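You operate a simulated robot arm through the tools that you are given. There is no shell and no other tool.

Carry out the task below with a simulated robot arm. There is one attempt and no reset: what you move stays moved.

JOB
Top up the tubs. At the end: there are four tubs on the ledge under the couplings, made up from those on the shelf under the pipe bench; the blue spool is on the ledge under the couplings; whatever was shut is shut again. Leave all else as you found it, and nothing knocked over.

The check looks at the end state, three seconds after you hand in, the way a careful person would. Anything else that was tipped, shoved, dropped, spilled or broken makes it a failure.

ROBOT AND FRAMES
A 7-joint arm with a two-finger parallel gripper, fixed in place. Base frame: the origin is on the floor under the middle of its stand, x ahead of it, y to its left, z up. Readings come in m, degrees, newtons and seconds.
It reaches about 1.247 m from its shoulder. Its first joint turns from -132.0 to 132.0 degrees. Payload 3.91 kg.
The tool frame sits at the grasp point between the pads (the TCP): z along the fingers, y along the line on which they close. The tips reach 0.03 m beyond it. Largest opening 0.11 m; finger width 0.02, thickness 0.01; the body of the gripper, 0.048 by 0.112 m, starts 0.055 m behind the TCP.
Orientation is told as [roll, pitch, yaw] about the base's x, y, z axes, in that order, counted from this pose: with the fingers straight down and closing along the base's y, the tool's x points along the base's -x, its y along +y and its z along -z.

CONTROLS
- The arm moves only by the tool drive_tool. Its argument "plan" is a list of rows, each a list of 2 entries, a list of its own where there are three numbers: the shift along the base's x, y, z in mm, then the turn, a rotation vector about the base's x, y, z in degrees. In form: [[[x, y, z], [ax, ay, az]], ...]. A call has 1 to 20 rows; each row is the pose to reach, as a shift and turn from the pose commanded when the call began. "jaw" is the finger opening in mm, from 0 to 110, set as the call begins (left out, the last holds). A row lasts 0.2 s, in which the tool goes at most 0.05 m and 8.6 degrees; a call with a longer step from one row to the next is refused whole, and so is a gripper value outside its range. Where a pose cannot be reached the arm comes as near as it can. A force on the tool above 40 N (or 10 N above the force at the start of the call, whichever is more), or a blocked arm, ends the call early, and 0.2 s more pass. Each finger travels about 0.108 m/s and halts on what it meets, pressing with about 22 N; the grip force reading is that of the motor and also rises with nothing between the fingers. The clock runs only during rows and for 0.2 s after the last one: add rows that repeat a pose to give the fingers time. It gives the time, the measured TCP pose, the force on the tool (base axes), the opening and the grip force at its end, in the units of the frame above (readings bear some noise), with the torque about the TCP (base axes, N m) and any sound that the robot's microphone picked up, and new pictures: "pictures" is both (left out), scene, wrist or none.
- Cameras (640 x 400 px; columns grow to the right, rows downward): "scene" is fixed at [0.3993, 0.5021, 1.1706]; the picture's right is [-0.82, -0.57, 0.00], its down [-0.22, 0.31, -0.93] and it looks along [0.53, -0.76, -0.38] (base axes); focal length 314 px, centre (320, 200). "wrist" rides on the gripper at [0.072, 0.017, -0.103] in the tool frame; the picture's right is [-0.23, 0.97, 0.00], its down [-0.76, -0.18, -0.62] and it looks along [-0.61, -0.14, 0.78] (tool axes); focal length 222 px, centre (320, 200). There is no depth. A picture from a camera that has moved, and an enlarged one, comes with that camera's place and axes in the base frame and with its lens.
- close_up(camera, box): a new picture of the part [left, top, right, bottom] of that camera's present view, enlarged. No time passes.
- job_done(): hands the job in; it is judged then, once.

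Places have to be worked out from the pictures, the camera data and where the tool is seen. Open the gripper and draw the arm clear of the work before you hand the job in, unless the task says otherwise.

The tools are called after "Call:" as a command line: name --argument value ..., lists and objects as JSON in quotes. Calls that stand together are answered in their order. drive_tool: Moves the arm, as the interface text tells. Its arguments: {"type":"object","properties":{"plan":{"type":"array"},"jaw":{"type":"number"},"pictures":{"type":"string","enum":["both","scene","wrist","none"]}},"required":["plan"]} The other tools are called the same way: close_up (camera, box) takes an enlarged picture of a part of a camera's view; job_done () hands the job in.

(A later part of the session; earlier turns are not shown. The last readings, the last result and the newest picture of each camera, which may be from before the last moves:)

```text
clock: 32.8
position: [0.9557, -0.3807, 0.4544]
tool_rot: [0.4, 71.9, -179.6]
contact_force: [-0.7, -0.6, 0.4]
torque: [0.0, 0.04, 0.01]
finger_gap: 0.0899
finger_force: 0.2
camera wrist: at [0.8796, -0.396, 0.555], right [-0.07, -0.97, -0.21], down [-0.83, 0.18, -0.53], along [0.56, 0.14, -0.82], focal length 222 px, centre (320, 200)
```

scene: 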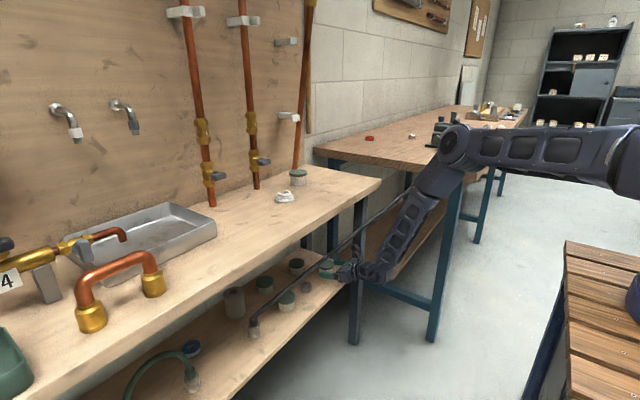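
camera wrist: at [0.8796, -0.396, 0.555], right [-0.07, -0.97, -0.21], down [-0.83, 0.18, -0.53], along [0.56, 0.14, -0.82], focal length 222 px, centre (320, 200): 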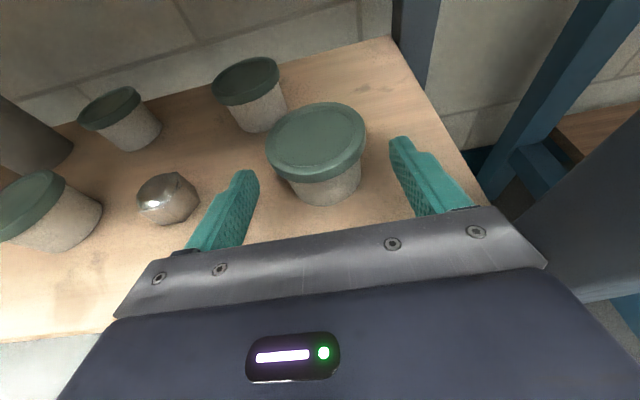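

The lid center works out at (0.987,-0.381), so I advance another 27 mm.

Call:
drive_tool --plan '[[[14, 0, 0], [0, 0, 0]], [[27, 0, 0], [0, 0, 0]], [[27, 0, 0], [0, 0, 0]]]' --pictures "wrist"

Call:
drive_tool --plan '[[[0, 0, 0], [0, 0, 0]], [[0, 0, 0], [0, 0, 0]], [[0, 0, 0], [0, 0, 0]], [[0, 0, 0], [0, 0, 0]]]' --jaw 30

```text
clock: 33.6
position: [0.9823, -0.3783, 0.4535]
tool_rot: [0.3, 72.0, -179.6]
contact_force: [0.0, 0.4, 0.0]
torque: [0.02, 0.0, -0.01]
finger_gap: 0.0902
finger_force: 0.1
camera wrist: at [0.9067, -0.3956, 0.5551], right [-0.07, -0.97, -0.21], down [-0.83, 0.18, -0.53], along [0.56, 0.14, -0.82], focal length 222 px, centre (320, 200)
```

wrist: 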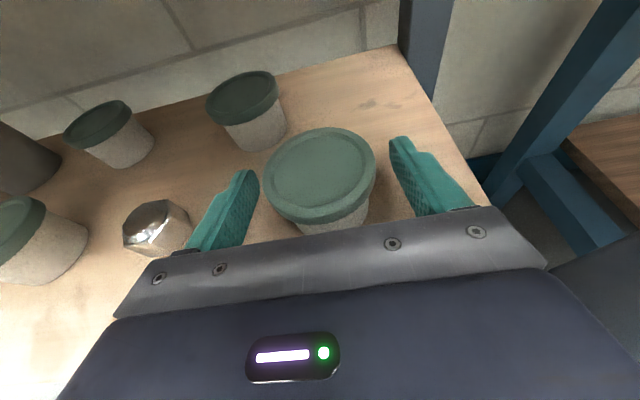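

```text
clock: 34.6
position: [0.9821, -0.3792, 0.4539]
tool_rot: [0.3, 71.9, -179.4]
contact_force: [0.5, -0.6, 1.7]
torque: [0.04, -0.01, -0.02]
finger_gap: 0.0647
finger_force: 22.7
camera wrist: at [0.9065, -0.3956, 0.5551], right [-0.07, -0.97, -0.21], down [-0.83, 0.18, -0.53], along [0.56, 0.14, -0.82], focal length 222 px, centre (320, 200)
```

scene: 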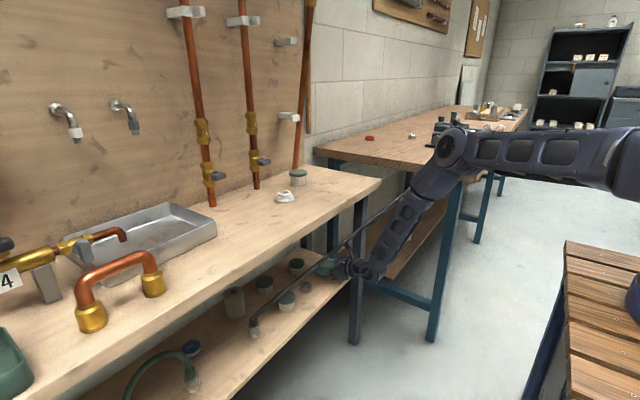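
wrist: 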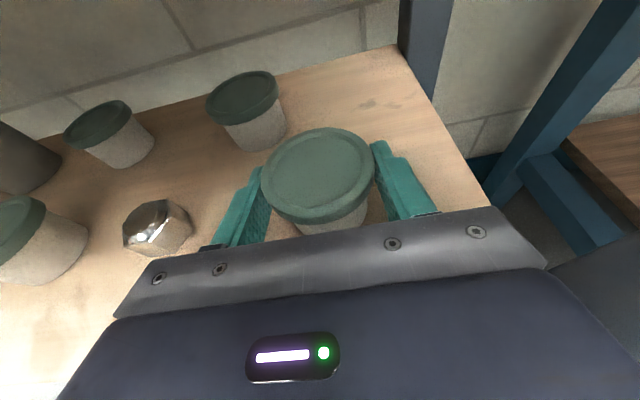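

Gripped at 64.7 mm on the lid. I lift only 12 mm (the camera must pass back under the hose) and check the hold.

Call:
drive_tool --plan '[[[0, 0, 6], [0, 0, 0]], [[0, 0, 12], [0, 0, 0]], [[0, 0, 12], [0, 0, 0]]]' --pictures "wrist"

```text
clock: 35.4
position: [0.9824, -0.3787, 0.4669]
tool_rot: [0.3, 72.0, -179.5]
contact_force: [0.5, -0.3, -1.4]
torque: [0.02, 0.03, 0.0]
finger_gap: 0.0646
finger_force: 21.9
camera wrist: at [0.9064, -0.3954, 0.5671], right [-0.07, -0.97, -0.21], down [-0.83, 0.17, -0.53], along [0.56, 0.14, -0.82], focal length 222 px, centre (320, 200)
```

wrist: 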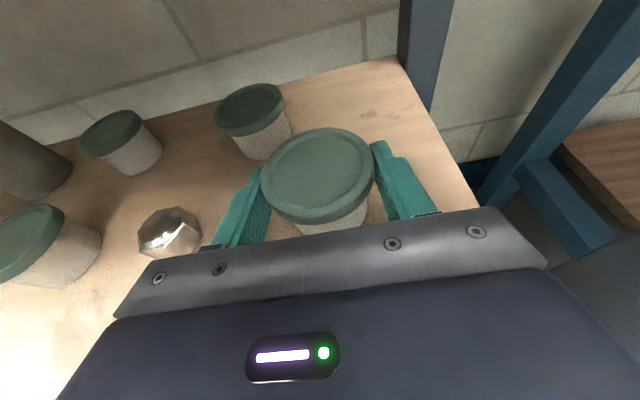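

The tub is lifted and steady. I back straight out along -x under the hose to x≈0.70.

Call:
drive_tool --plan '[[[-30, 0, 0], [0, 0, 0]], [[-65, 0, 0], [0, 0, 0]], [[-105, 0, 0], [0, 0, 0]], [[-145, 0, 0], [0, 0, 0]], [[-185, 0, 0], [0, 0, 0]], [[-225, 0, 0], [0, 0, 0]], [[-260, 0, 0], [0, 0, 0]], [[-285, 0, 0], [0, 0, 0]], [[-285, 0, 0], [0, 0, 0]]]'

```text
clock: 37.4
position: [0.6964, -0.3792, 0.466]
tool_rot: [0.3, 72.0, -179.4]
contact_force: [0.2, 0.4, -1.2]
torque: [-0.02, 0.03, 0.03]
finger_gap: 0.0646
finger_force: 22.0
camera wrist: at [0.622, -0.3958, 0.5672], right [-0.07, -0.97, -0.21], down [-0.83, 0.17, -0.53], along [0.56, 0.14, -0.82], focal length 222 px, centre (320, 200)
```

scene: 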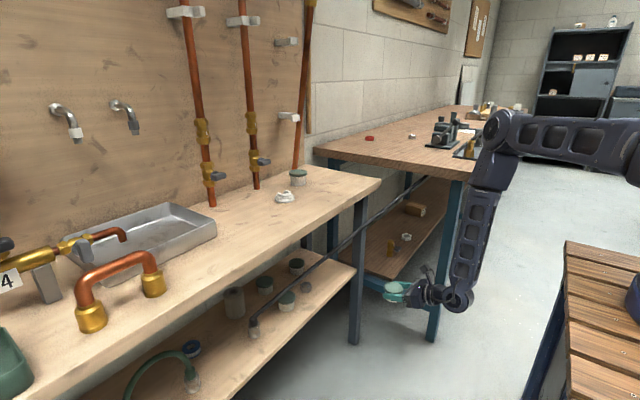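
wrist: 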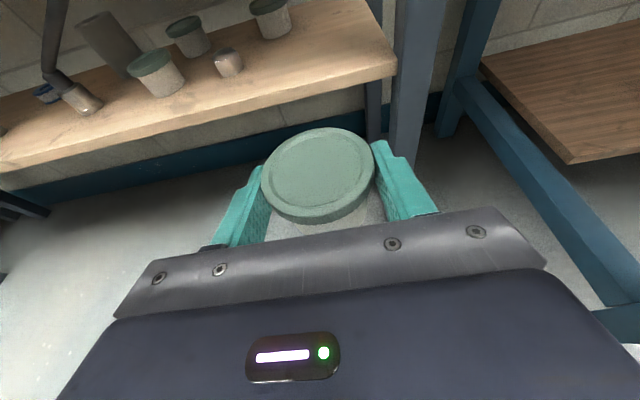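

Out and clear. I raise the tub straight up in front of the bench to z≈0.93.

Call:
drive_tool --plan '[[[-10, 0, 40], [0, 0, 0]], [[-20, 0, 80], [0, 0, 0]], [[-20, 0, 125], [0, 0, 0]], [[-20, 0, 170], [0, 0, 0]], [[-20, 0, 215], [0, 0, 0]], [[-20, 0, 260], [0, 0, 0]], [[-20, 0, 305], [0, 0, 0]], [[-20, 0, 350], [0, 0, 0]], [[-20, 5, 395], [0, 0, 0]], [[-20, 20, 435], [0, 0, 0]], [[-20, 50, 460], [0, 0, 0]], [[-20, 50, 460], [0, 0, 0]]]'

```text
clock: 40.0
position: [0.6769, -0.3285, 0.9251]
tool_rot: [0.3, 72.0, -179.7]
contact_force: [-0.3, 1.5, -1.1]
torque: [-0.04, 0.03, 0.0]
finger_gap: 0.0646
finger_force: 22.1
camera wrist: at [0.6015, -0.3462, 1.0266], right [-0.07, -0.97, -0.21], down [-0.83, 0.18, -0.53], along [0.56, 0.14, -0.82], focal length 222 px, centre (320, 200)
```

scene: 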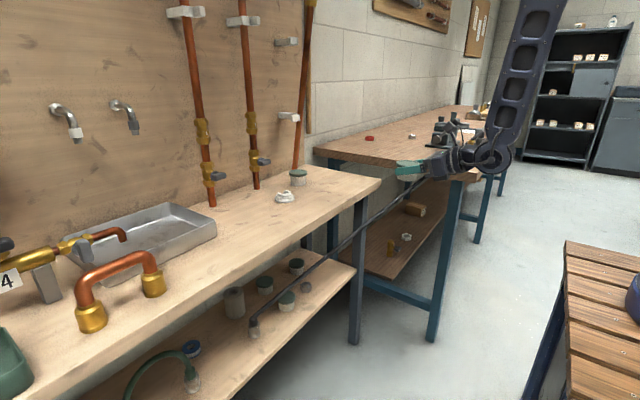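
wrist: 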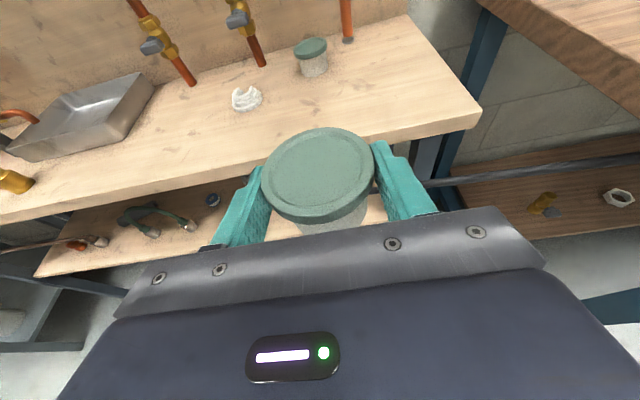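

Bench top view: existing tub ≈ (1.078,-0.319), white ring near (1.03,-0.20), bench front edge ≈ 0.84, top z≈0.80. I carry the tub over to (0.935,-0.33) and lower it to just above the top.

Call:
drive_tool --plan '[[[40, 0, 0], [0, 0, 0]], [[80, 0, 0], [0, 0, 0]], [[120, 0, 0], [0, 0, 0]], [[160, 0, 0], [0, 0, 0]], [[200, 0, 0], [0, 0, 0]], [[235, 0, -10], [0, 0, 0]], [[255, 0, -30], [0, 0, 0]], [[255, 0, -50], [0, 0, 0]], [[255, 0, -65], [0, 0, 0]], [[255, 0, -72], [0, 0, 0]], [[255, 0, -72], [0, 0, 0]]]'

```text
clock: 42.4
position: [0.9329, -0.3278, 0.8545]
tool_rot: [0.4, 72.0, -179.5]
contact_force: [-0.8, -0.1, -1.1]
torque: [0.04, -0.01, -0.02]
finger_gap: 0.0645
finger_force: 22.0
camera wrist: at [0.8568, -0.3451, 0.9549], right [-0.07, -0.97, -0.21], down [-0.83, 0.18, -0.53], along [0.56, 0.14, -0.82], focal length 222 px, centre (320, 200)
```

scene: 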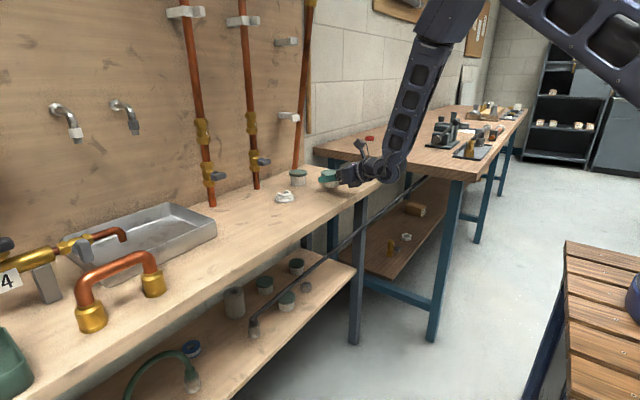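
wrist: 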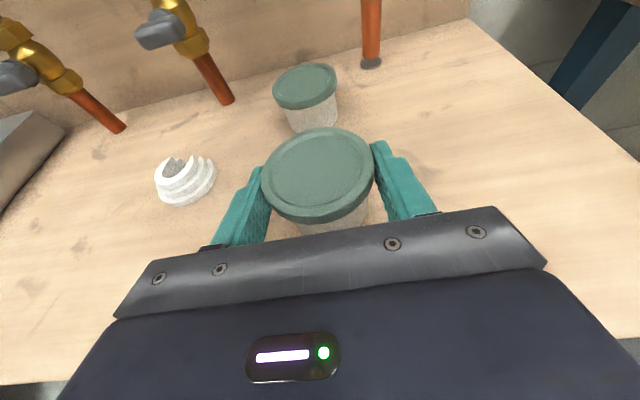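

The existing tub stands 13 cm further back, so this spot is clear. I lower slowly toward contact, watching the vertical force.

Call:
drive_tool --plan '[[[0, 0, -5], [0, 0, 0]], [[0, 0, -10], [0, 0, 0]], [[0, 0, -14], [0, 0, 0]], [[0, 0, -14], [0, 0, 0]]]' --pictures "none"

Call:
drive_tool --plan '[[[0, 0, -2], [0, 0, 0]], [[0, 0, -4], [0, 0, 0]], [[0, 0, -4], [0, 0, 0]]]' --pictures "none"

```text
clock: 43.4
position: [0.9315, -0.3297, 0.8406]
tool_rot: [0.3, 72.1, -179.6]
contact_force: [-0.2, -0.4, -1.4]
torque: [0.01, 0.05, 0.02]
finger_gap: 0.0647
finger_force: 22.0
```

```text
clock: 44.2
position: [0.9324, -0.3285, 0.8362]
tool_rot: [0.4, 72.0, -179.5]
contact_force: [-0.2, 0.3, -0.4]
torque: [0.05, 0.01, -0.03]
finger_gap: 0.0647
finger_force: 22.3
```

Force may be starting to ease; I lower another 2 mm.

Call:
drive_tool --plan '[[[0, 0, -1], [0, 0, 0]], [[0, 0, -2], [0, 0, 0]], [[0, 0, -2], [0, 0, 0]]]' --pictures "wrist"

```text
clock: 45.0
position: [0.932, -0.3279, 0.8341]
tool_rot: [0.4, 72.0, -179.5]
contact_force: [-0.5, -0.3, -1.5]
torque: [0.0, 0.0, 0.0]
finger_gap: 0.0646
finger_force: 21.7
camera wrist: at [0.8566, -0.3453, 0.9352], right [-0.07, -0.97, -0.21], down [-0.83, 0.17, -0.53], along [0.56, 0.14, -0.82], focal length 222 px, centre (320, 200)
```

wrist: 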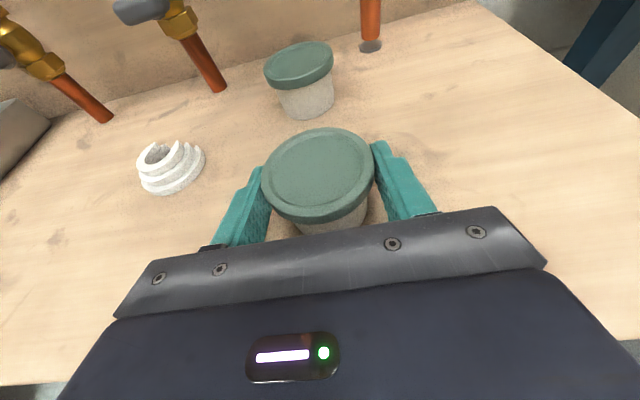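

Still hanging (-1.5 N), so I continue in 2 mm steps.

Call:
drive_tool --plan '[[[0, 0, -1], [0, 0, 0]], [[0, 0, -2], [0, 0, 0]], [[0, 0, -2], [0, 0, 0]]]' --pictures "none"

Call:
drive_tool --plan '[[[0, 0, -1], [0, 0, 0]], [[0, 0, -2], [0, 0, 0]], [[0, 0, -2], [0, 0, 0]]]' --pictures "none"

```text
clock: 45.8
position: [0.9329, -0.329, 0.8343]
tool_rot: [0.4, 72.2, -179.4]
contact_force: [1.4, 0.6, 17.2]
torque: [0.06, 0.05, 0.01]
finger_gap: 0.0645
finger_force: 21.8
```

```text
clock: 46.6
position: [0.9313, -0.3288, 0.8286]
tool_rot: [0.3, 72.0, -179.6]
contact_force: [0.0, 0.7, -1.6]
torque: [0.01, 0.01, 0.0]
finger_gap: 0.0568
finger_force: 22.0
```

Contact was made at z≈0.834 (17 N), then the pads slid from the lid rim to the narrower body (gap 56.8 mm). I look before releasing.

Call:
close_up --camera "wrist" --box '[180, 80, 480, 260]'

Call:
close_up --camera "scene" --box '[260, 130, 420, 230]'

```text
2.13 times, centred on (330, 170) of wrist
camera zoom: at [0.8561, -0.3452, 0.9305], right [-0.07, -0.97, -0.21], down [-0.83, 0.18, -0.53], along [0.55, 0.14, -0.82], focal length 474 px, centre (299, 264)
```

zoom: 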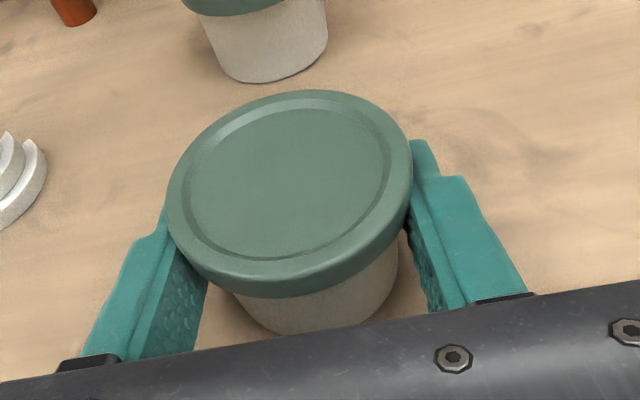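

```text
4.00 times, centred on (340, 180) of scene
camera zoom: at [0.3993, 0.5021, 1.1706], right [-0.82, -0.57, 0.0], down [-0.22, 0.31, -0.93], along [0.53, -0.76, -0.38], focal length 1258 px, centre (240, 280)
```

zoom: 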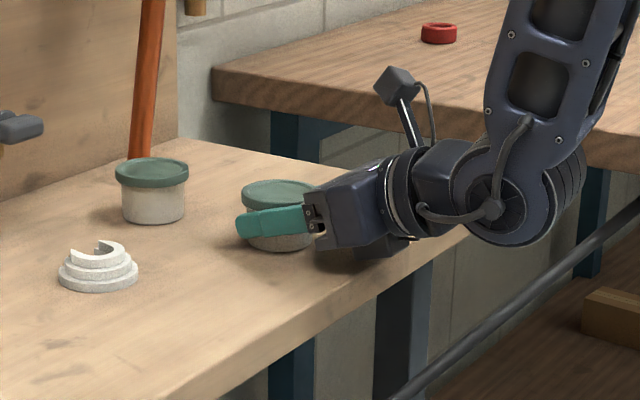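

The pads now hold the body just under the lid and the tub looks upright. I lower 2 mm more to verify it rests on the top.

Call:
drive_tool --plan '[[[0, 0, -1], [0, 0, 0]], [[0, 0, -2], [0, 0, 0]], [[0, 0, -2], [0, 0, 0]]]' --pictures "none"

```text
clock: 47.4
position: [0.9313, -0.329, 0.8287]
tool_rot: [0.4, 72.1, -179.5]
contact_force: [-2.1, -0.6, 4.5]
torque: [0.02, -0.2, 0.0]
finger_gap: 0.0567
finger_force: 22.4
```

Now it presses on the bench (+4.5 N). I open to 90 mm, wait, then draw straight back.

Call:
drive_tool --plan '[[[0, 0, 0], [0, 0, 0]], [[0, 0, 0], [0, 0, 0]], [[0, 0, 1], [0, 0, 0]], [[-20, 0, 1], [0, 0, 0]], [[-45, 0, 1], [0, 0, 0]], [[-80, 0, 5], [0, 0, 0]], [[-120, 0, 20], [0, 0, 0]], [[-160, 0, 40], [0, 0, 0]], [[-160, 0, 40], [0, 0, 0]]]' --jaw 90

```text
clock: 49.4
position: [0.7716, -0.3284, 0.8686]
tool_rot: [0.5, 72.0, -179.5]
contact_force: [0.1, -0.9, -0.1]
torque: [0.01, 0.0, 0.02]
finger_gap: 0.09
finger_force: 0.1
camera wrist: at [0.6962, -0.3446, 0.9695], right [-0.07, -0.97, -0.21], down [-0.83, 0.18, -0.53], along [0.56, 0.14, -0.82], focal length 222 px, centre (320, 200)
```

scene: 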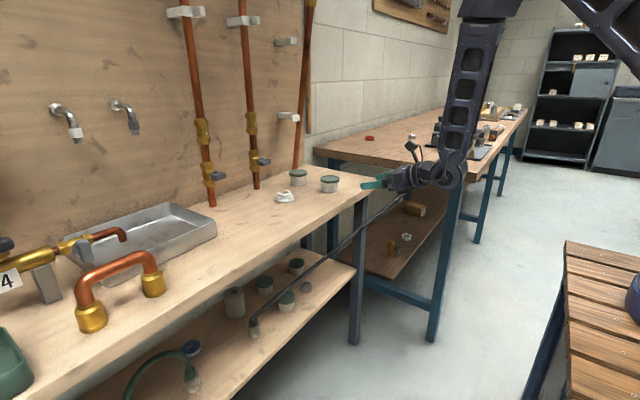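
wrist: 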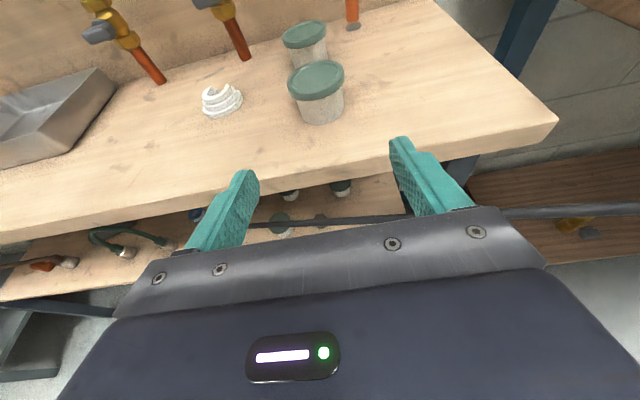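

Tub B stands upright next to the existing one. For tub A (≈1.090,-0.3215) I will come in at yaw 15° and flatter (about 7° down) to stay under the hose and beside the steel cap; first I draw back, turn and lower in free space.

Call:
drive_tool --plan '[[[-35, -10, 0], [0, 0, 5]], [[-70, -30, 0], [0, 0, 10]], [[-85, -60, -20], [0, 0, 14.5]], [[-85, -65, -65], [0, 0, 14.5]], [[-85, -65, -110], [0, 0, 14.5]], [[-85, -65, -155], [0, 0, 14.5]], [[-85, -65, -200], [0, 0, 14.5]], [[-85, -65, -245], [0, 0, 14.5]], [[-85, -65, -290], [0, 0, 14.5]], [[-85, -65, -330], [0, 0, 14.5]], [[-85, -65, -330], [0, 0, 14.5]]]'

```text
clock: 51.8
position: [0.6869, -0.3935, 0.5374]
tool_rot: [0.4, 71.9, -165.1]
contact_force: [-0.2, 0.4, -1.1]
torque: [-0.03, -0.01, -0.02]
finger_gap: 0.0901
finger_force: 0.0
camera wrist: at [0.6189, -0.4292, 0.6388], right [0.18, -0.96, -0.21], down [-0.85, -0.04, -0.53], along [0.5, 0.28, -0.82], focal length 222 px, centre (320, 200)
```

scene: 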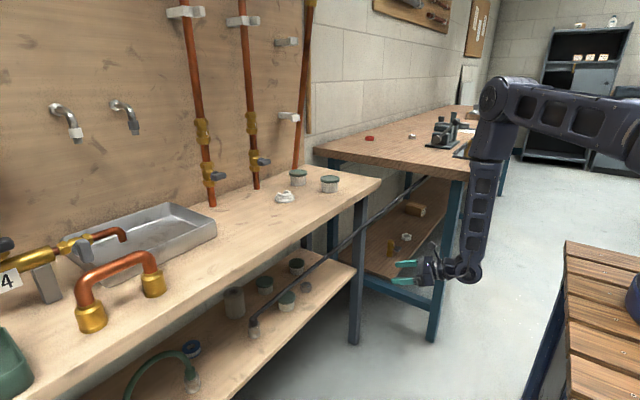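
wrist: 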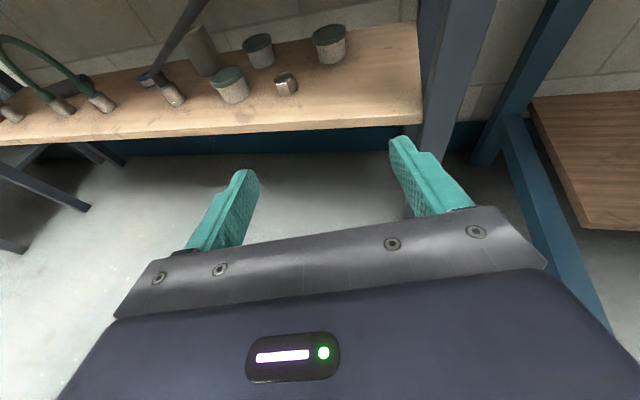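

I flatten the tool another 11° and move to the pre-grasp point for tub A, still outside the shelf edge.

Call:
drive_tool --plan '[[[10, 0, -30], [1.43, -5.3, 0]], [[20, 0, -60], [2.85, -10.6, 0]], [[40, 0, -79], [2.85, -10.6, 0]], [[75, 0, -81], [2.85, -10.6, 0]], [[110, 0, -81], [2.85, -10.6, 0]], [[134, 0, -81], [2.85, -10.6, 0]], [[134, 0, -81], [2.85, -10.6, 0]]]'

```text
clock: 53.4
position: [0.8202, -0.3954, 0.4573]
tool_rot: [0.2, 83.0, -165.4]
contact_force: [1.0, 0.4, -0.1]
torque: [0.0, 0.04, -0.02]
finger_gap: 0.0899
finger_force: 0.0
camera wrist: at [0.7346, -0.4342, 0.542], right [0.22, -0.95, -0.23], down [-0.73, -0.01, -0.68], along [0.64, 0.31, -0.7], focal length 222 px, centre (320, 200)
```

scene: 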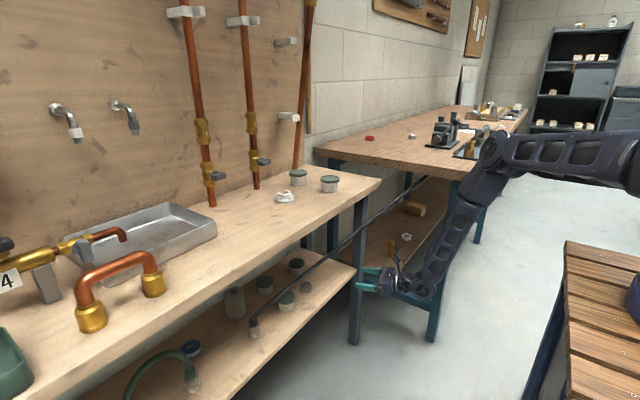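
wrist: 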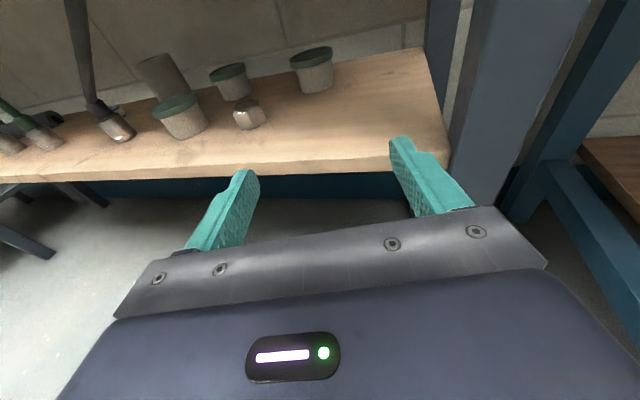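

A is at ≈(1.091,-0.320) in this view too. I advance 150 mm along the approach line and check clearances.

Call:
drive_tool --plan '[[[30, 8, -1], [0, 0, 0]], [[60, 17, -1], [0, 0, 0]], [[90, 25, -1], [0, 0, 0]], [[120, 34, -1], [0, 0, 0]], [[150, 42, -1], [0, 0, 0]], [[150, 42, -1], [0, 0, 0]]]'

```text
clock: 54.8
position: [0.9705, -0.3518, 0.4583]
tool_rot: [0.4, 83.1, -165.2]
contact_force: [-0.8, -1.6, 8.4]
torque: [-0.08, 0.6, 0.08]
finger_gap: 0.0901
finger_force: 0.0
camera wrist: at [0.884, -0.3922, 0.5421], right [0.22, -0.95, -0.22], down [-0.73, -0.01, -0.68], along [0.64, 0.31, -0.7], focal length 222 px, centre (320, 200)
```

scene: 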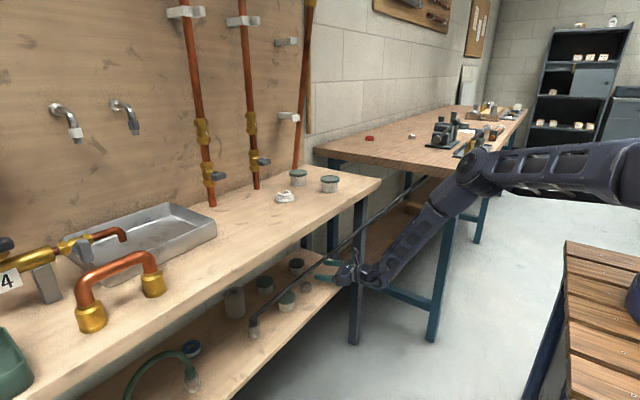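
wrist: 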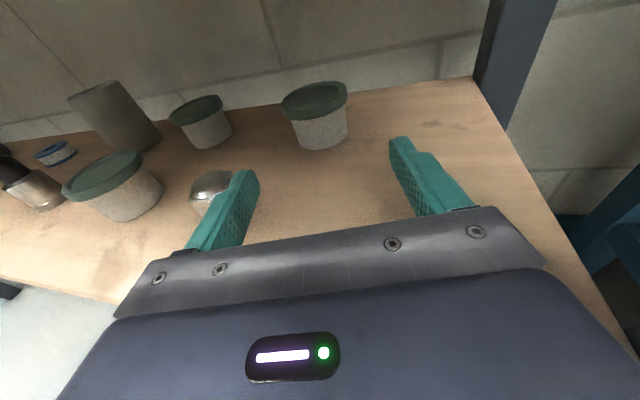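

The tool force shows 8.4 N upward: the underside of the gripper housing is touching the shelf's front edge. I back off upward slightly right away, then look closely at the arm and hose.

Call:
drive_tool --plan '[[[-4, -1, 5], [0, 0, 0]], [[-8, -2, 10], [0, 0, 0]], [[-8, -2, 10], [0, 0, 0]]]'

Call:
close_up --camera "scene" --box '[280, 100, 640, 325]'

Call:
close_up --camera "scene" --box '[290, 220, 430, 310]'

```text
clock: 55.6
position: [0.9619, -0.3551, 0.4669]
tool_rot: [0.2, 82.9, -165.2]
contact_force: [-0.4, 0.1, -0.7]
torque: [0.0, -0.02, 0.02]
finger_gap: 0.09
finger_force: 0.1
camera wrist: at [0.8761, -0.3933, 0.5511], right [0.22, -0.95, -0.23], down [-0.73, -0.01, -0.68], along [0.64, 0.31, -0.7], focal length 222 px, centre (320, 200)
```

scene: 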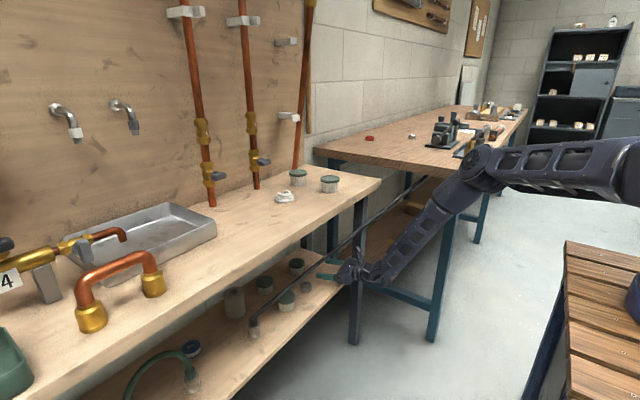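
wrist: 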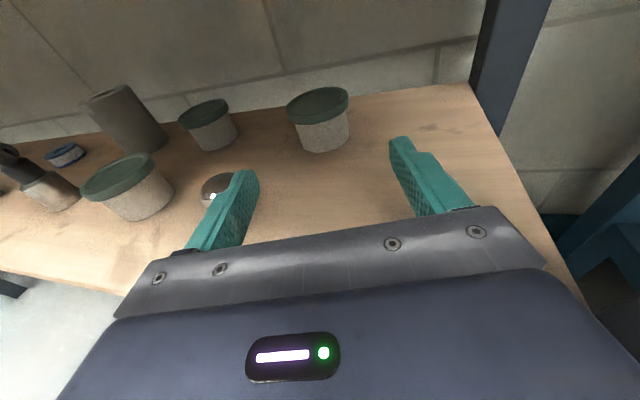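

```text
1.78 times, centred on (460, 212) of scene
camera zoom: at [0.3993, 0.5021, 1.1706], right [-0.82, -0.57, 0.0], down [-0.22, 0.31, -0.93], along [0.53, -0.76, -0.38], focal length 559 px, centre (71, 178)
```

zoom: 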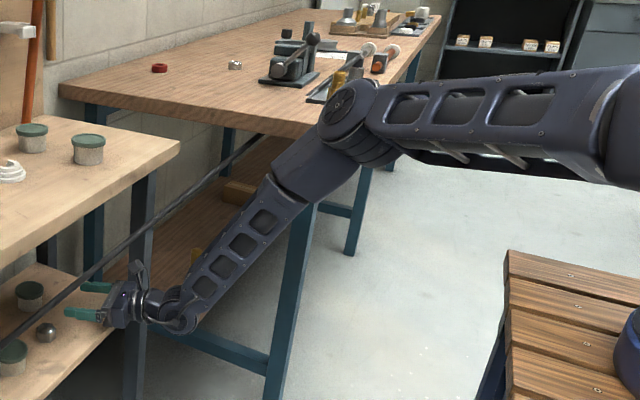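

```text
4.44 times, centred on (360, 265) of scene
camera zoom: at [0.3993, 0.5021, 1.1706], right [-0.82, -0.57, 0.0], down [-0.22, 0.31, -0.93], along [0.53, -0.76, -0.38], focal length 1398 px, centre (142, -89)
```

zoom: 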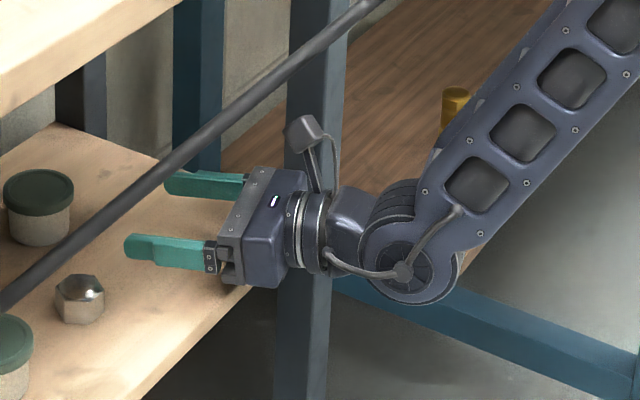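

The hose passes left of the forearm in view with margin; the part touching was a protrusion under the gripper, so I tilt the fingers 6° more downward (rear up) and advance in small steps.

Call:
drive_tool --plan '[[[0, 0, -2], [-0.75, 2.9, 0]], [[0, 0, -5], [-1.51, 5.81, 0]], [[20, 5, -7], [-1.51, 5.81, 0]], [[45, 12, -8], [-1.51, 5.81, 0]], [[65, 18, -8], [-1.51, 5.81, 0]], [[65, 18, -8], [-1.51, 5.81, 0]]]'

Call:
close_up --camera "scene" --box '[290, 200, 430, 290]'

```text
clock: 57.0
position: [1.0284, -0.3371, 0.4588]
tool_rot: [0.1, 77.0, -165.4]
contact_force: [-0.1, 1.1, -0.9]
torque: [0.0, 0.03, -0.02]
finger_gap: 0.09
finger_force: 0.0
camera wrist: at [0.9516, -0.3735, 0.5521], right [0.2, -0.96, -0.22], down [-0.8, -0.02, -0.6], along [0.57, 0.29, -0.77], focal length 222 px, centre (320, 200)
```

scene: 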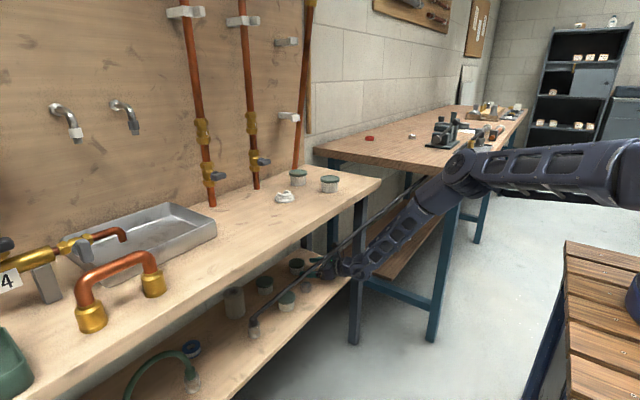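
wrist: 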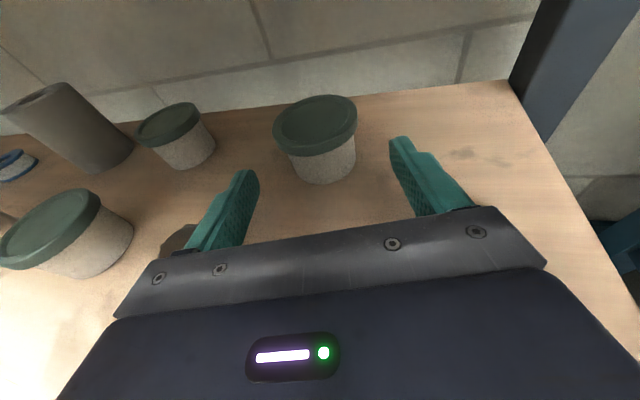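

```text
4.44 times, centred on (360, 245) of scene
camera zoom: at [0.3993, 0.5021, 1.1706], right [-0.82, -0.57, 0.0], down [-0.22, 0.31, -0.93], along [0.53, -0.76, -0.38], focal length 1398 px, centre (142, 0)
```

zoom: 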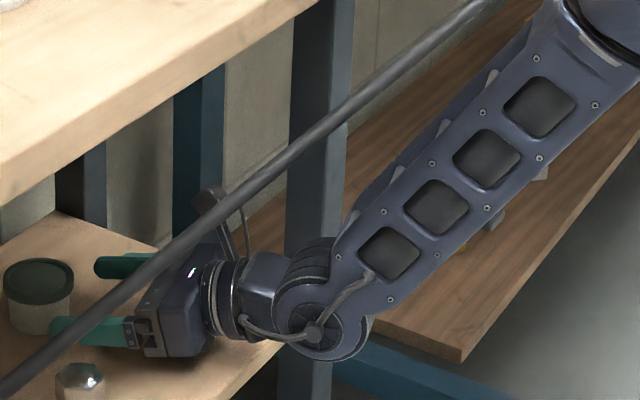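

Everything is clear: no contact force, forearm well off the hose, and tub A is laterally centered about 60 mm ahead. I advance 47 mm more.

Call:
drive_tool --plan '[[[15, 4, -1], [0, 0, 0]], [[30, 8, -2], [0, 0, 0]], [[45, 12, -2], [0, 0, 0]], [[45, 12, -2], [0, 0, 0]]]'

Call:
close_up --camera "scene" --box '[290, 200, 430, 290]'

```text
clock: 58.0
position: [1.0722, -0.3237, 0.4559]
tool_rot: [0.2, 77.0, -165.2]
contact_force: [0.4, 0.4, 1.0]
torque: [-0.02, -0.02, 0.02]
finger_gap: 0.0899
finger_force: 0.0
camera wrist: at [0.9958, -0.3606, 0.55], right [0.2, -0.96, -0.22], down [-0.8, -0.02, -0.6], along [0.57, 0.29, -0.77], focal length 222 px, centre (320, 200)
```

scene: 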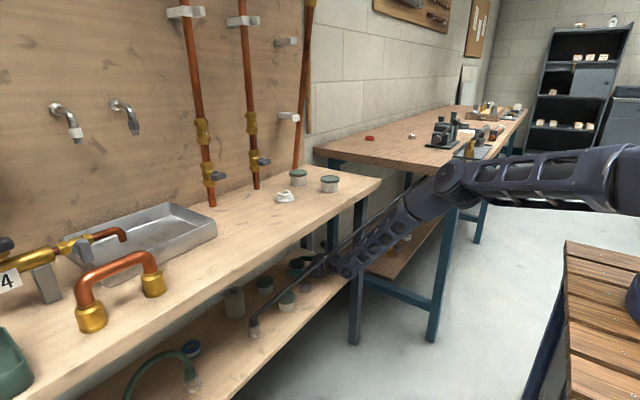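
wrist: 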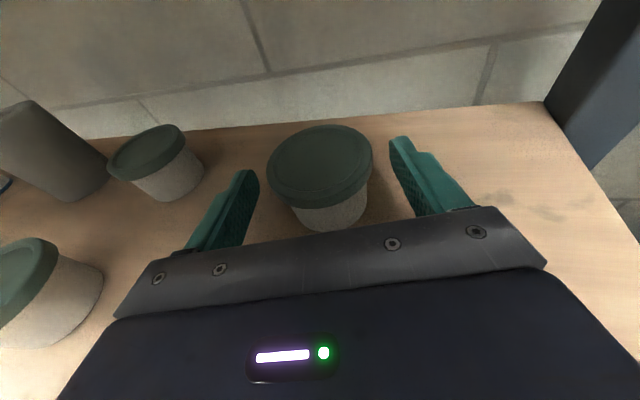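

```text
4.44 times, centred on (360, 245) of scene
camera zoom: at [0.3993, 0.5021, 1.1706], right [-0.82, -0.57, 0.0], down [-0.22, 0.31, -0.93], along [0.53, -0.76, -0.38], focal length 1398 px, centre (142, 0)
```

zoom: 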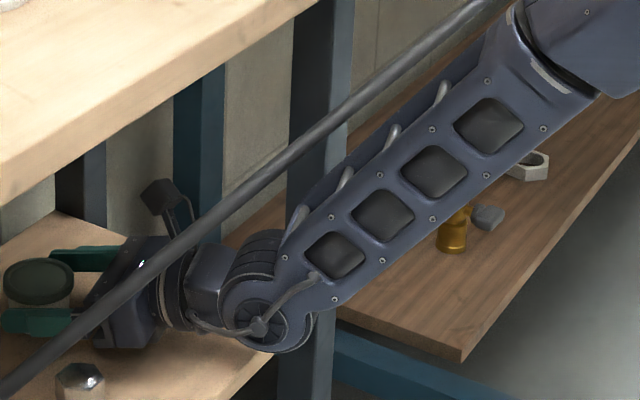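

Tub A is between the pads, about 14 mm beyond the TCP, with no contact anywhere. I close the gripper.

Call:
drive_tool --plan '[[[0, 0, 0], [0, 0, 0]], [[0, 0, 0], [0, 0, 0]], [[0, 0, 0], [0, 0, 0]], [[0, 0, 0], [0, 0, 0]]]' --jaw 30 --pictures "wrist"

```text
clock: 59.0
position: [1.0721, -0.3234, 0.457]
tool_rot: [0.1, 77.0, -165.3]
contact_force: [0.0, -0.6, 0.0]
torque: [0.0, 0.0, -0.04]
finger_gap: 0.0642
finger_force: 21.9
camera wrist: at [0.9957, -0.3607, 0.5501], right [0.2, -0.96, -0.22], down [-0.8, -0.02, -0.6], along [0.57, 0.29, -0.77], focal length 222 px, centre (320, 200)
```

wrist: 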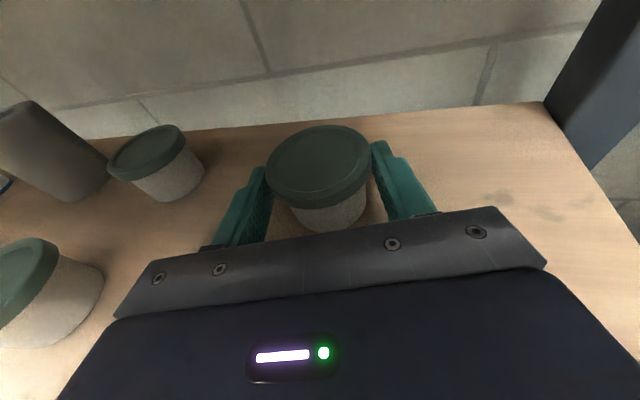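

Held at 64.2 mm. I lift slightly while drawing back along the same line so the forearm moves away from the hose.

Call:
drive_tool --plan '[[[0, 0, 5], [0, 0, 0]], [[-5, -1.3, 8], [0, 0, 0]], [[-15, -3.9, 10], [0, 0, 0]], [[-35, -9.1, 11], [0, 0, 0]], [[-60, -15.6, 12], [0, 0, 0]], [[-60, -15.6, 12], [0, 0, 0]]]'

```text
clock: 60.4
position: [1.013, -0.3393, 0.4685]
tool_rot: [0.1, 76.9, -165.3]
contact_force: [0.1, 0.1, -0.8]
torque: [0.03, 0.02, -0.02]
finger_gap: 0.0645
finger_force: 21.8
camera wrist: at [0.9353, -0.3766, 0.5627], right [0.2, -0.96, -0.22], down [-0.8, -0.02, -0.6], along [0.57, 0.29, -0.77], focal length 222 px, centre (320, 200)
```

scene: 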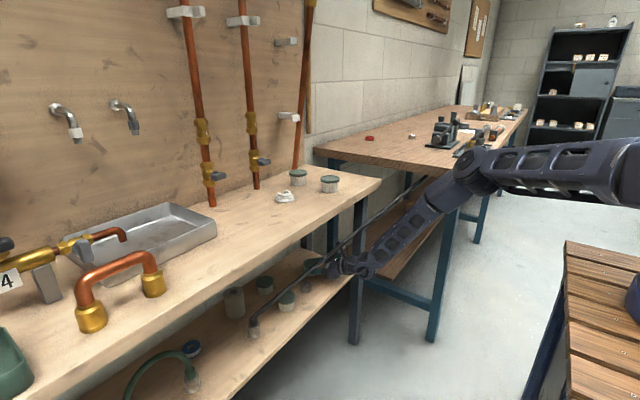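
wrist: 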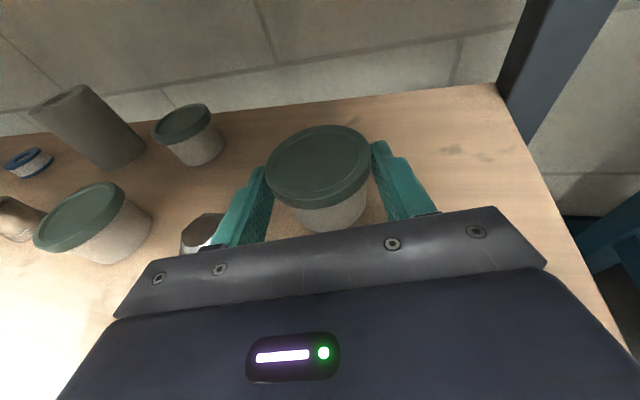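

Tub A is lifted and stable; I continue backing out to x≈0.70.

Call:
drive_tool --plan '[[[-40, -10, 0], [0, 0, 0]], [[-80, -21, 0], [0, 0, 0]], [[-120, -31, 0], [0, 0, 0]], [[-160, -40, 0], [0, 0, 0]], [[-200, -45, 0], [0, 0, 0]], [[-240, -45, 0], [0, 0, 0]], [[-280, -45, 0], [0, 0, 0]], [[-320, -45, 10], [0, 0, 0]], [[-325, -45, 50], [0, 0, 0]], [[-325, -45, 95], [0, 0, 0]], [[-325, -45, 140], [0, 0, 0]], [[-325, -45, 185], [0, 0, 0]], [[-325, -40, 230], [0, 0, 0]], [[-325, -30, 275], [0, 0, 0]], [[-325, -10, 315], [0, 0, 0]], [[-325, 20, 355], [0, 0, 0]], [[-325, 50, 395], [0, 0, 0]], [[-325, 80, 430], [0, 0, 0]], [[-325, 110, 455], [0, 0, 0]], [[-325, 110, 455], [0, 0, 0]]]'

```text
clock: 64.6
position: [0.6868, -0.2287, 0.9231]
tool_rot: [0.0, 76.9, -165.4]
contact_force: [-0.6, -0.6, -1.2]
torque: [0.0, 0.01, -0.01]
finger_gap: 0.0644
finger_force: 21.7
camera wrist: at [0.6103, -0.2664, 1.0173], right [0.2, -0.96, -0.22], down [-0.8, -0.02, -0.6], along [0.57, 0.29, -0.77], focal length 222 px, centre (320, 200)
```

scene: 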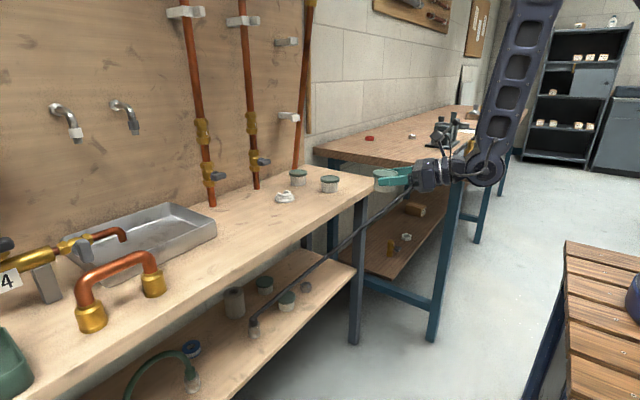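
wrist: 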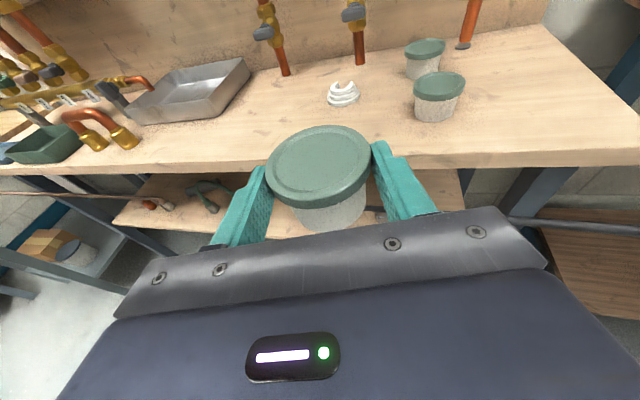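

I carry tub A to a free spot at about (0.915,-0.225), between tub B and clear of the white ring at (1.005,-0.18), and lower to just above contact (expected TCP z≈0.8375).

Call:
drive_tool --plan '[[[40, 0, 0], [0, 0, 0]], [[80, 0, 0], [0, 0, 0]], [[120, 0, 0], [0, 0, 0]], [[160, 0, 0], [0, 0, 0]], [[195, 0, -10], [0, 0, 0]], [[214, 0, -30], [0, 0, 0]], [[214, 0, -50], [0, 0, 0]], [[214, 0, -65], [0, 0, 0]], [[214, 0, -76], [0, 0, 0]], [[214, 0, -80], [0, 0, 0]], [[214, 0, -80], [0, 0, 0]]]'

```text
clock: 67.0
position: [0.9005, -0.2278, 0.8418]
tool_rot: [0.1, 77.0, -165.2]
contact_force: [-0.3, -0.1, -1.9]
torque: [0.0, 0.05, 0.02]
finger_gap: 0.0645
finger_force: 22.3
camera wrist: at [0.825, -0.2669, 0.9369], right [0.2, -0.96, -0.22], down [-0.8, -0.02, -0.6], along [0.57, 0.29, -0.77], focal length 222 px, centre (320, 200)
```

scene: 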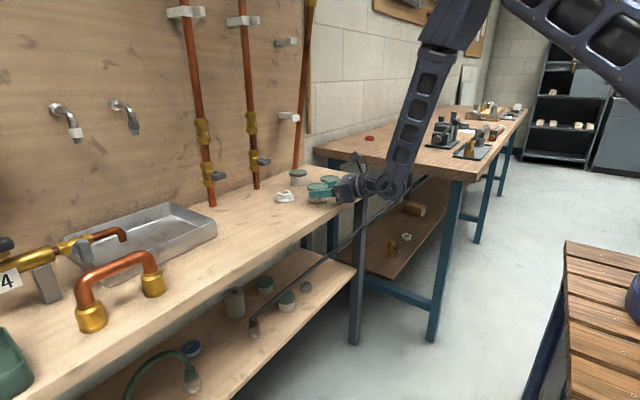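
wrist: 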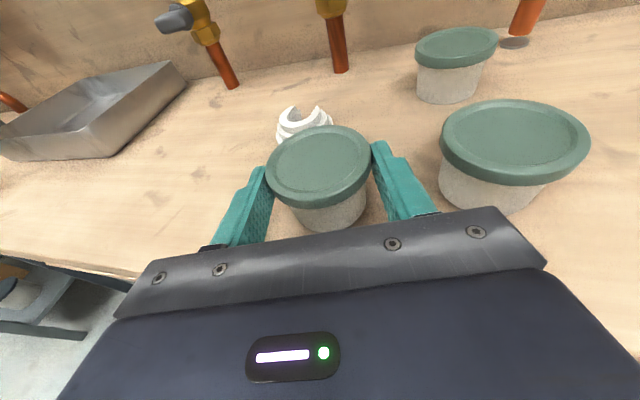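

Clear on both sides. I lower gently in ~1.5 mm steps, checking the force.

Call:
drive_tool --plan '[[[0, 0, -1], [0, 0, 0]], [[0, 0, -2], [0, 0, 0]], [[0, 0, -2.5], [0, 0, 0]], [[0, 0, -2.5], [0, 0, 0]]]' --pictures "none"

Call:
drive_tool --plan '[[[0, 0, -0.7], [0, 0, 0]], [[0, 0, -1.2], [0, 0, 0]], [[0, 0, -1.2], [0, 0, 0]]]' --pictures "none"

```text
clock: 68.0
position: [0.9015, -0.2291, 0.841]
tool_rot: [0.0, 77.0, -165.3]
contact_force: [0.2, 0.5, -0.9]
torque: [-0.01, 0.01, -0.01]
finger_gap: 0.0645
finger_force: 21.6
```

```text
clock: 68.8
position: [0.9008, -0.229, 0.8397]
tool_rot: [0.1, 76.9, -165.4]
contact_force: [-0.7, 0.2, -1.3]
torque: [-0.01, 0.02, 0.04]
finger_gap: 0.0643
finger_force: 22.2
```

Still hanging; I go on in ~1 mm steps.

Call:
drive_tool --plan '[[[0, 0, -0.7], [0, 0, 0]], [[0, 0, -1.2], [0, 0, 0]], [[0, 0, -1.2], [0, 0, 0]]]' --pictures "none"

Call:
drive_tool --plan '[[[0, 0, -0.6], [0, 0, 0]], [[0, 0, -1], [0, 0, 0]], [[0, 0, -1], [0, 0, 0]]]' --pictures "none"

```text
clock: 69.6
position: [0.9017, -0.2298, 0.8395]
tool_rot: [0.1, 77.1, -165.2]
contact_force: [-0.7, -0.4, -1.4]
torque: [0.01, 0.01, 0.02]
finger_gap: 0.0644
finger_force: 21.9
```

```text
clock: 70.4
position: [0.9009, -0.2296, 0.8383]
tool_rot: [0.1, 77.1, -165.3]
contact_force: [-0.2, -0.1, -1.3]
torque: [0.05, 0.02, -0.01]
finger_gap: 0.0647
finger_force: 21.4
```

Call:
drive_tool --plan '[[[0, 0, -0.6], [0, 0, 0]], [[0, 0, -1], [0, 0, 0]], [[0, 0, -1], [0, 0, 0]]]' --pictures "none"

```text
clock: 71.2
position: [0.903, -0.2307, 0.836]
tool_rot: [0.1, 77.0, -165.3]
contact_force: [-0.3, 0.4, -2.3]
torque: [0.03, 0.02, 0.01]
finger_gap: 0.0646
finger_force: 22.1
```

Still no contact (-2.3 N); another millimetre at a time.

Call:
drive_tool --plan '[[[0, 0, -0.6], [0, 0, 0]], [[0, 0, -1], [0, 0, 0]], [[0, 0, -1], [0, 0, 0]]]' --pictures "wrist"

```text
clock: 72.0
position: [0.9018, -0.2293, 0.8352]
tool_rot: [0.2, 77.1, -165.2]
contact_force: [1.0, -2.0, 9.1]
torque: [0.09, 0.04, -0.03]
finger_gap: 0.0647
finger_force: 22.3
camera wrist: at [0.8248, -0.2669, 0.9302], right [0.2, -0.96, -0.22], down [-0.8, -0.02, -0.6], along [0.57, 0.29, -0.77], focal length 222 px, centre (320, 200)
```

wrist: 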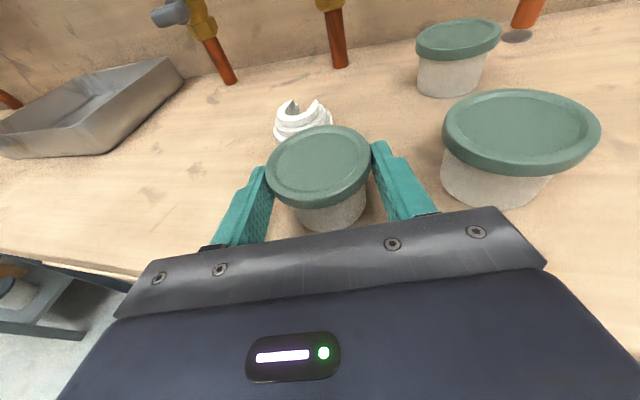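

Contact at 9 N: the tub is on the bench. I open to 80 mm, wait, and draw back along the approach line.

Call:
drive_tool --plan '[[[0, 0, 0], [0, 0, 0]], [[0, 0, 0], [0, 0, 0]], [[0, 0, 0], [0, 0, 0]], [[-15, -4, 0], [0, 0, 0]], [[-40, -10.4, 2], [0, 0, 0]], [[-75, -19.5, 5], [0, 0, 0]], [[-115, -30, 15], [0, 0, 0]], [[-155, -40, 30], [0, 0, 0]], [[-155, -40, 30], [0, 0, 0]]]' --jaw 80

```text
clock: 74.0
position: [0.7471, -0.2689, 0.8647]
tool_rot: [0.1, 77.0, -165.2]
contact_force: [0.5, -0.2, -0.4]
torque: [-0.02, 0.03, 0.04]
finger_gap: 0.0801
finger_force: 0.0
camera wrist: at [0.6702, -0.3071, 0.9592], right [0.2, -0.96, -0.22], down [-0.8, -0.02, -0.6], along [0.57, 0.29, -0.77], focal length 222 px, centre (320, 200)
```

scene: 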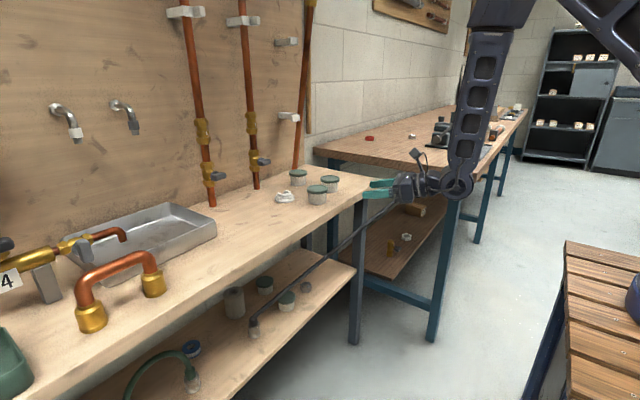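
wrist: 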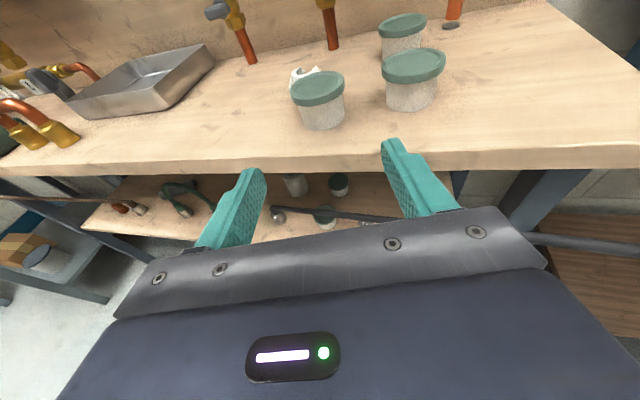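

Tub A is placed cleanly. Next the blue spool (≈1.083,0.158 on the shelf): I back off and move down and left in front of the bench, tilting the fingers to ~25° down.

Call:
drive_tool --plan '[[[-40, 10, 0], [0, 0, 0]], [[-75, 30, 0], [0, 0, 0]], [[-80, 60, -30], [-1.0, 3.87, 0]], [[-80, 90, -60], [-2.0, 7.74, 0]], [[-80, 120, -90], [-3.02, 11.6, 0]], [[-80, 150, -120], [-3.02, 11.6, 0]], [[-80, 180, -150], [-3.02, 11.6, 0]], [[-75, 210, -180], [-3.02, 11.6, 0]], [[-70, 240, -210], [-3.02, 11.6, 0]], [[-65, 270, -240], [-3.02, 11.6, 0]], [[-60, 300, -270], [-3.02, 11.6, 0]], [[-55, 310, -310], [-3.02, 11.6, 0]], [[-55, 310, -310], [-3.02, 11.6, 0]]]'

```text
clock: 76.8
position: [0.6916, 0.0406, 0.5548]
tool_rot: [0.2, 65.0, -165.3]
contact_force: [0.8, 0.8, -0.2]
torque: [0.01, 0.02, -0.02]
finger_gap: 0.0802
finger_force: 0.1
camera wrist: at [0.6348, 0.0087, 0.6643], right [0.15, -0.97, -0.21], down [-0.9, -0.05, -0.43], along [0.4, 0.25, -0.88], focal length 222 px, centre (320, 200)
```

scene: 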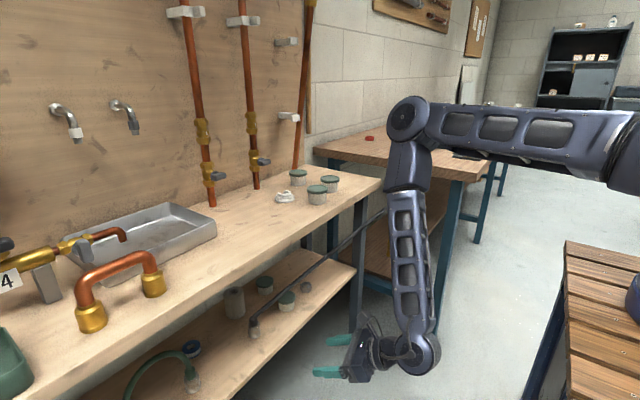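
wrist: 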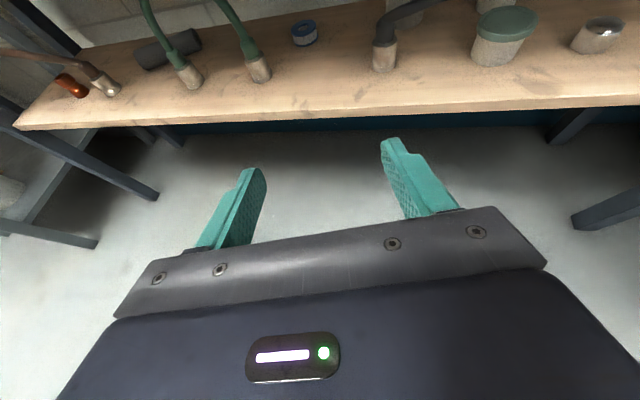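

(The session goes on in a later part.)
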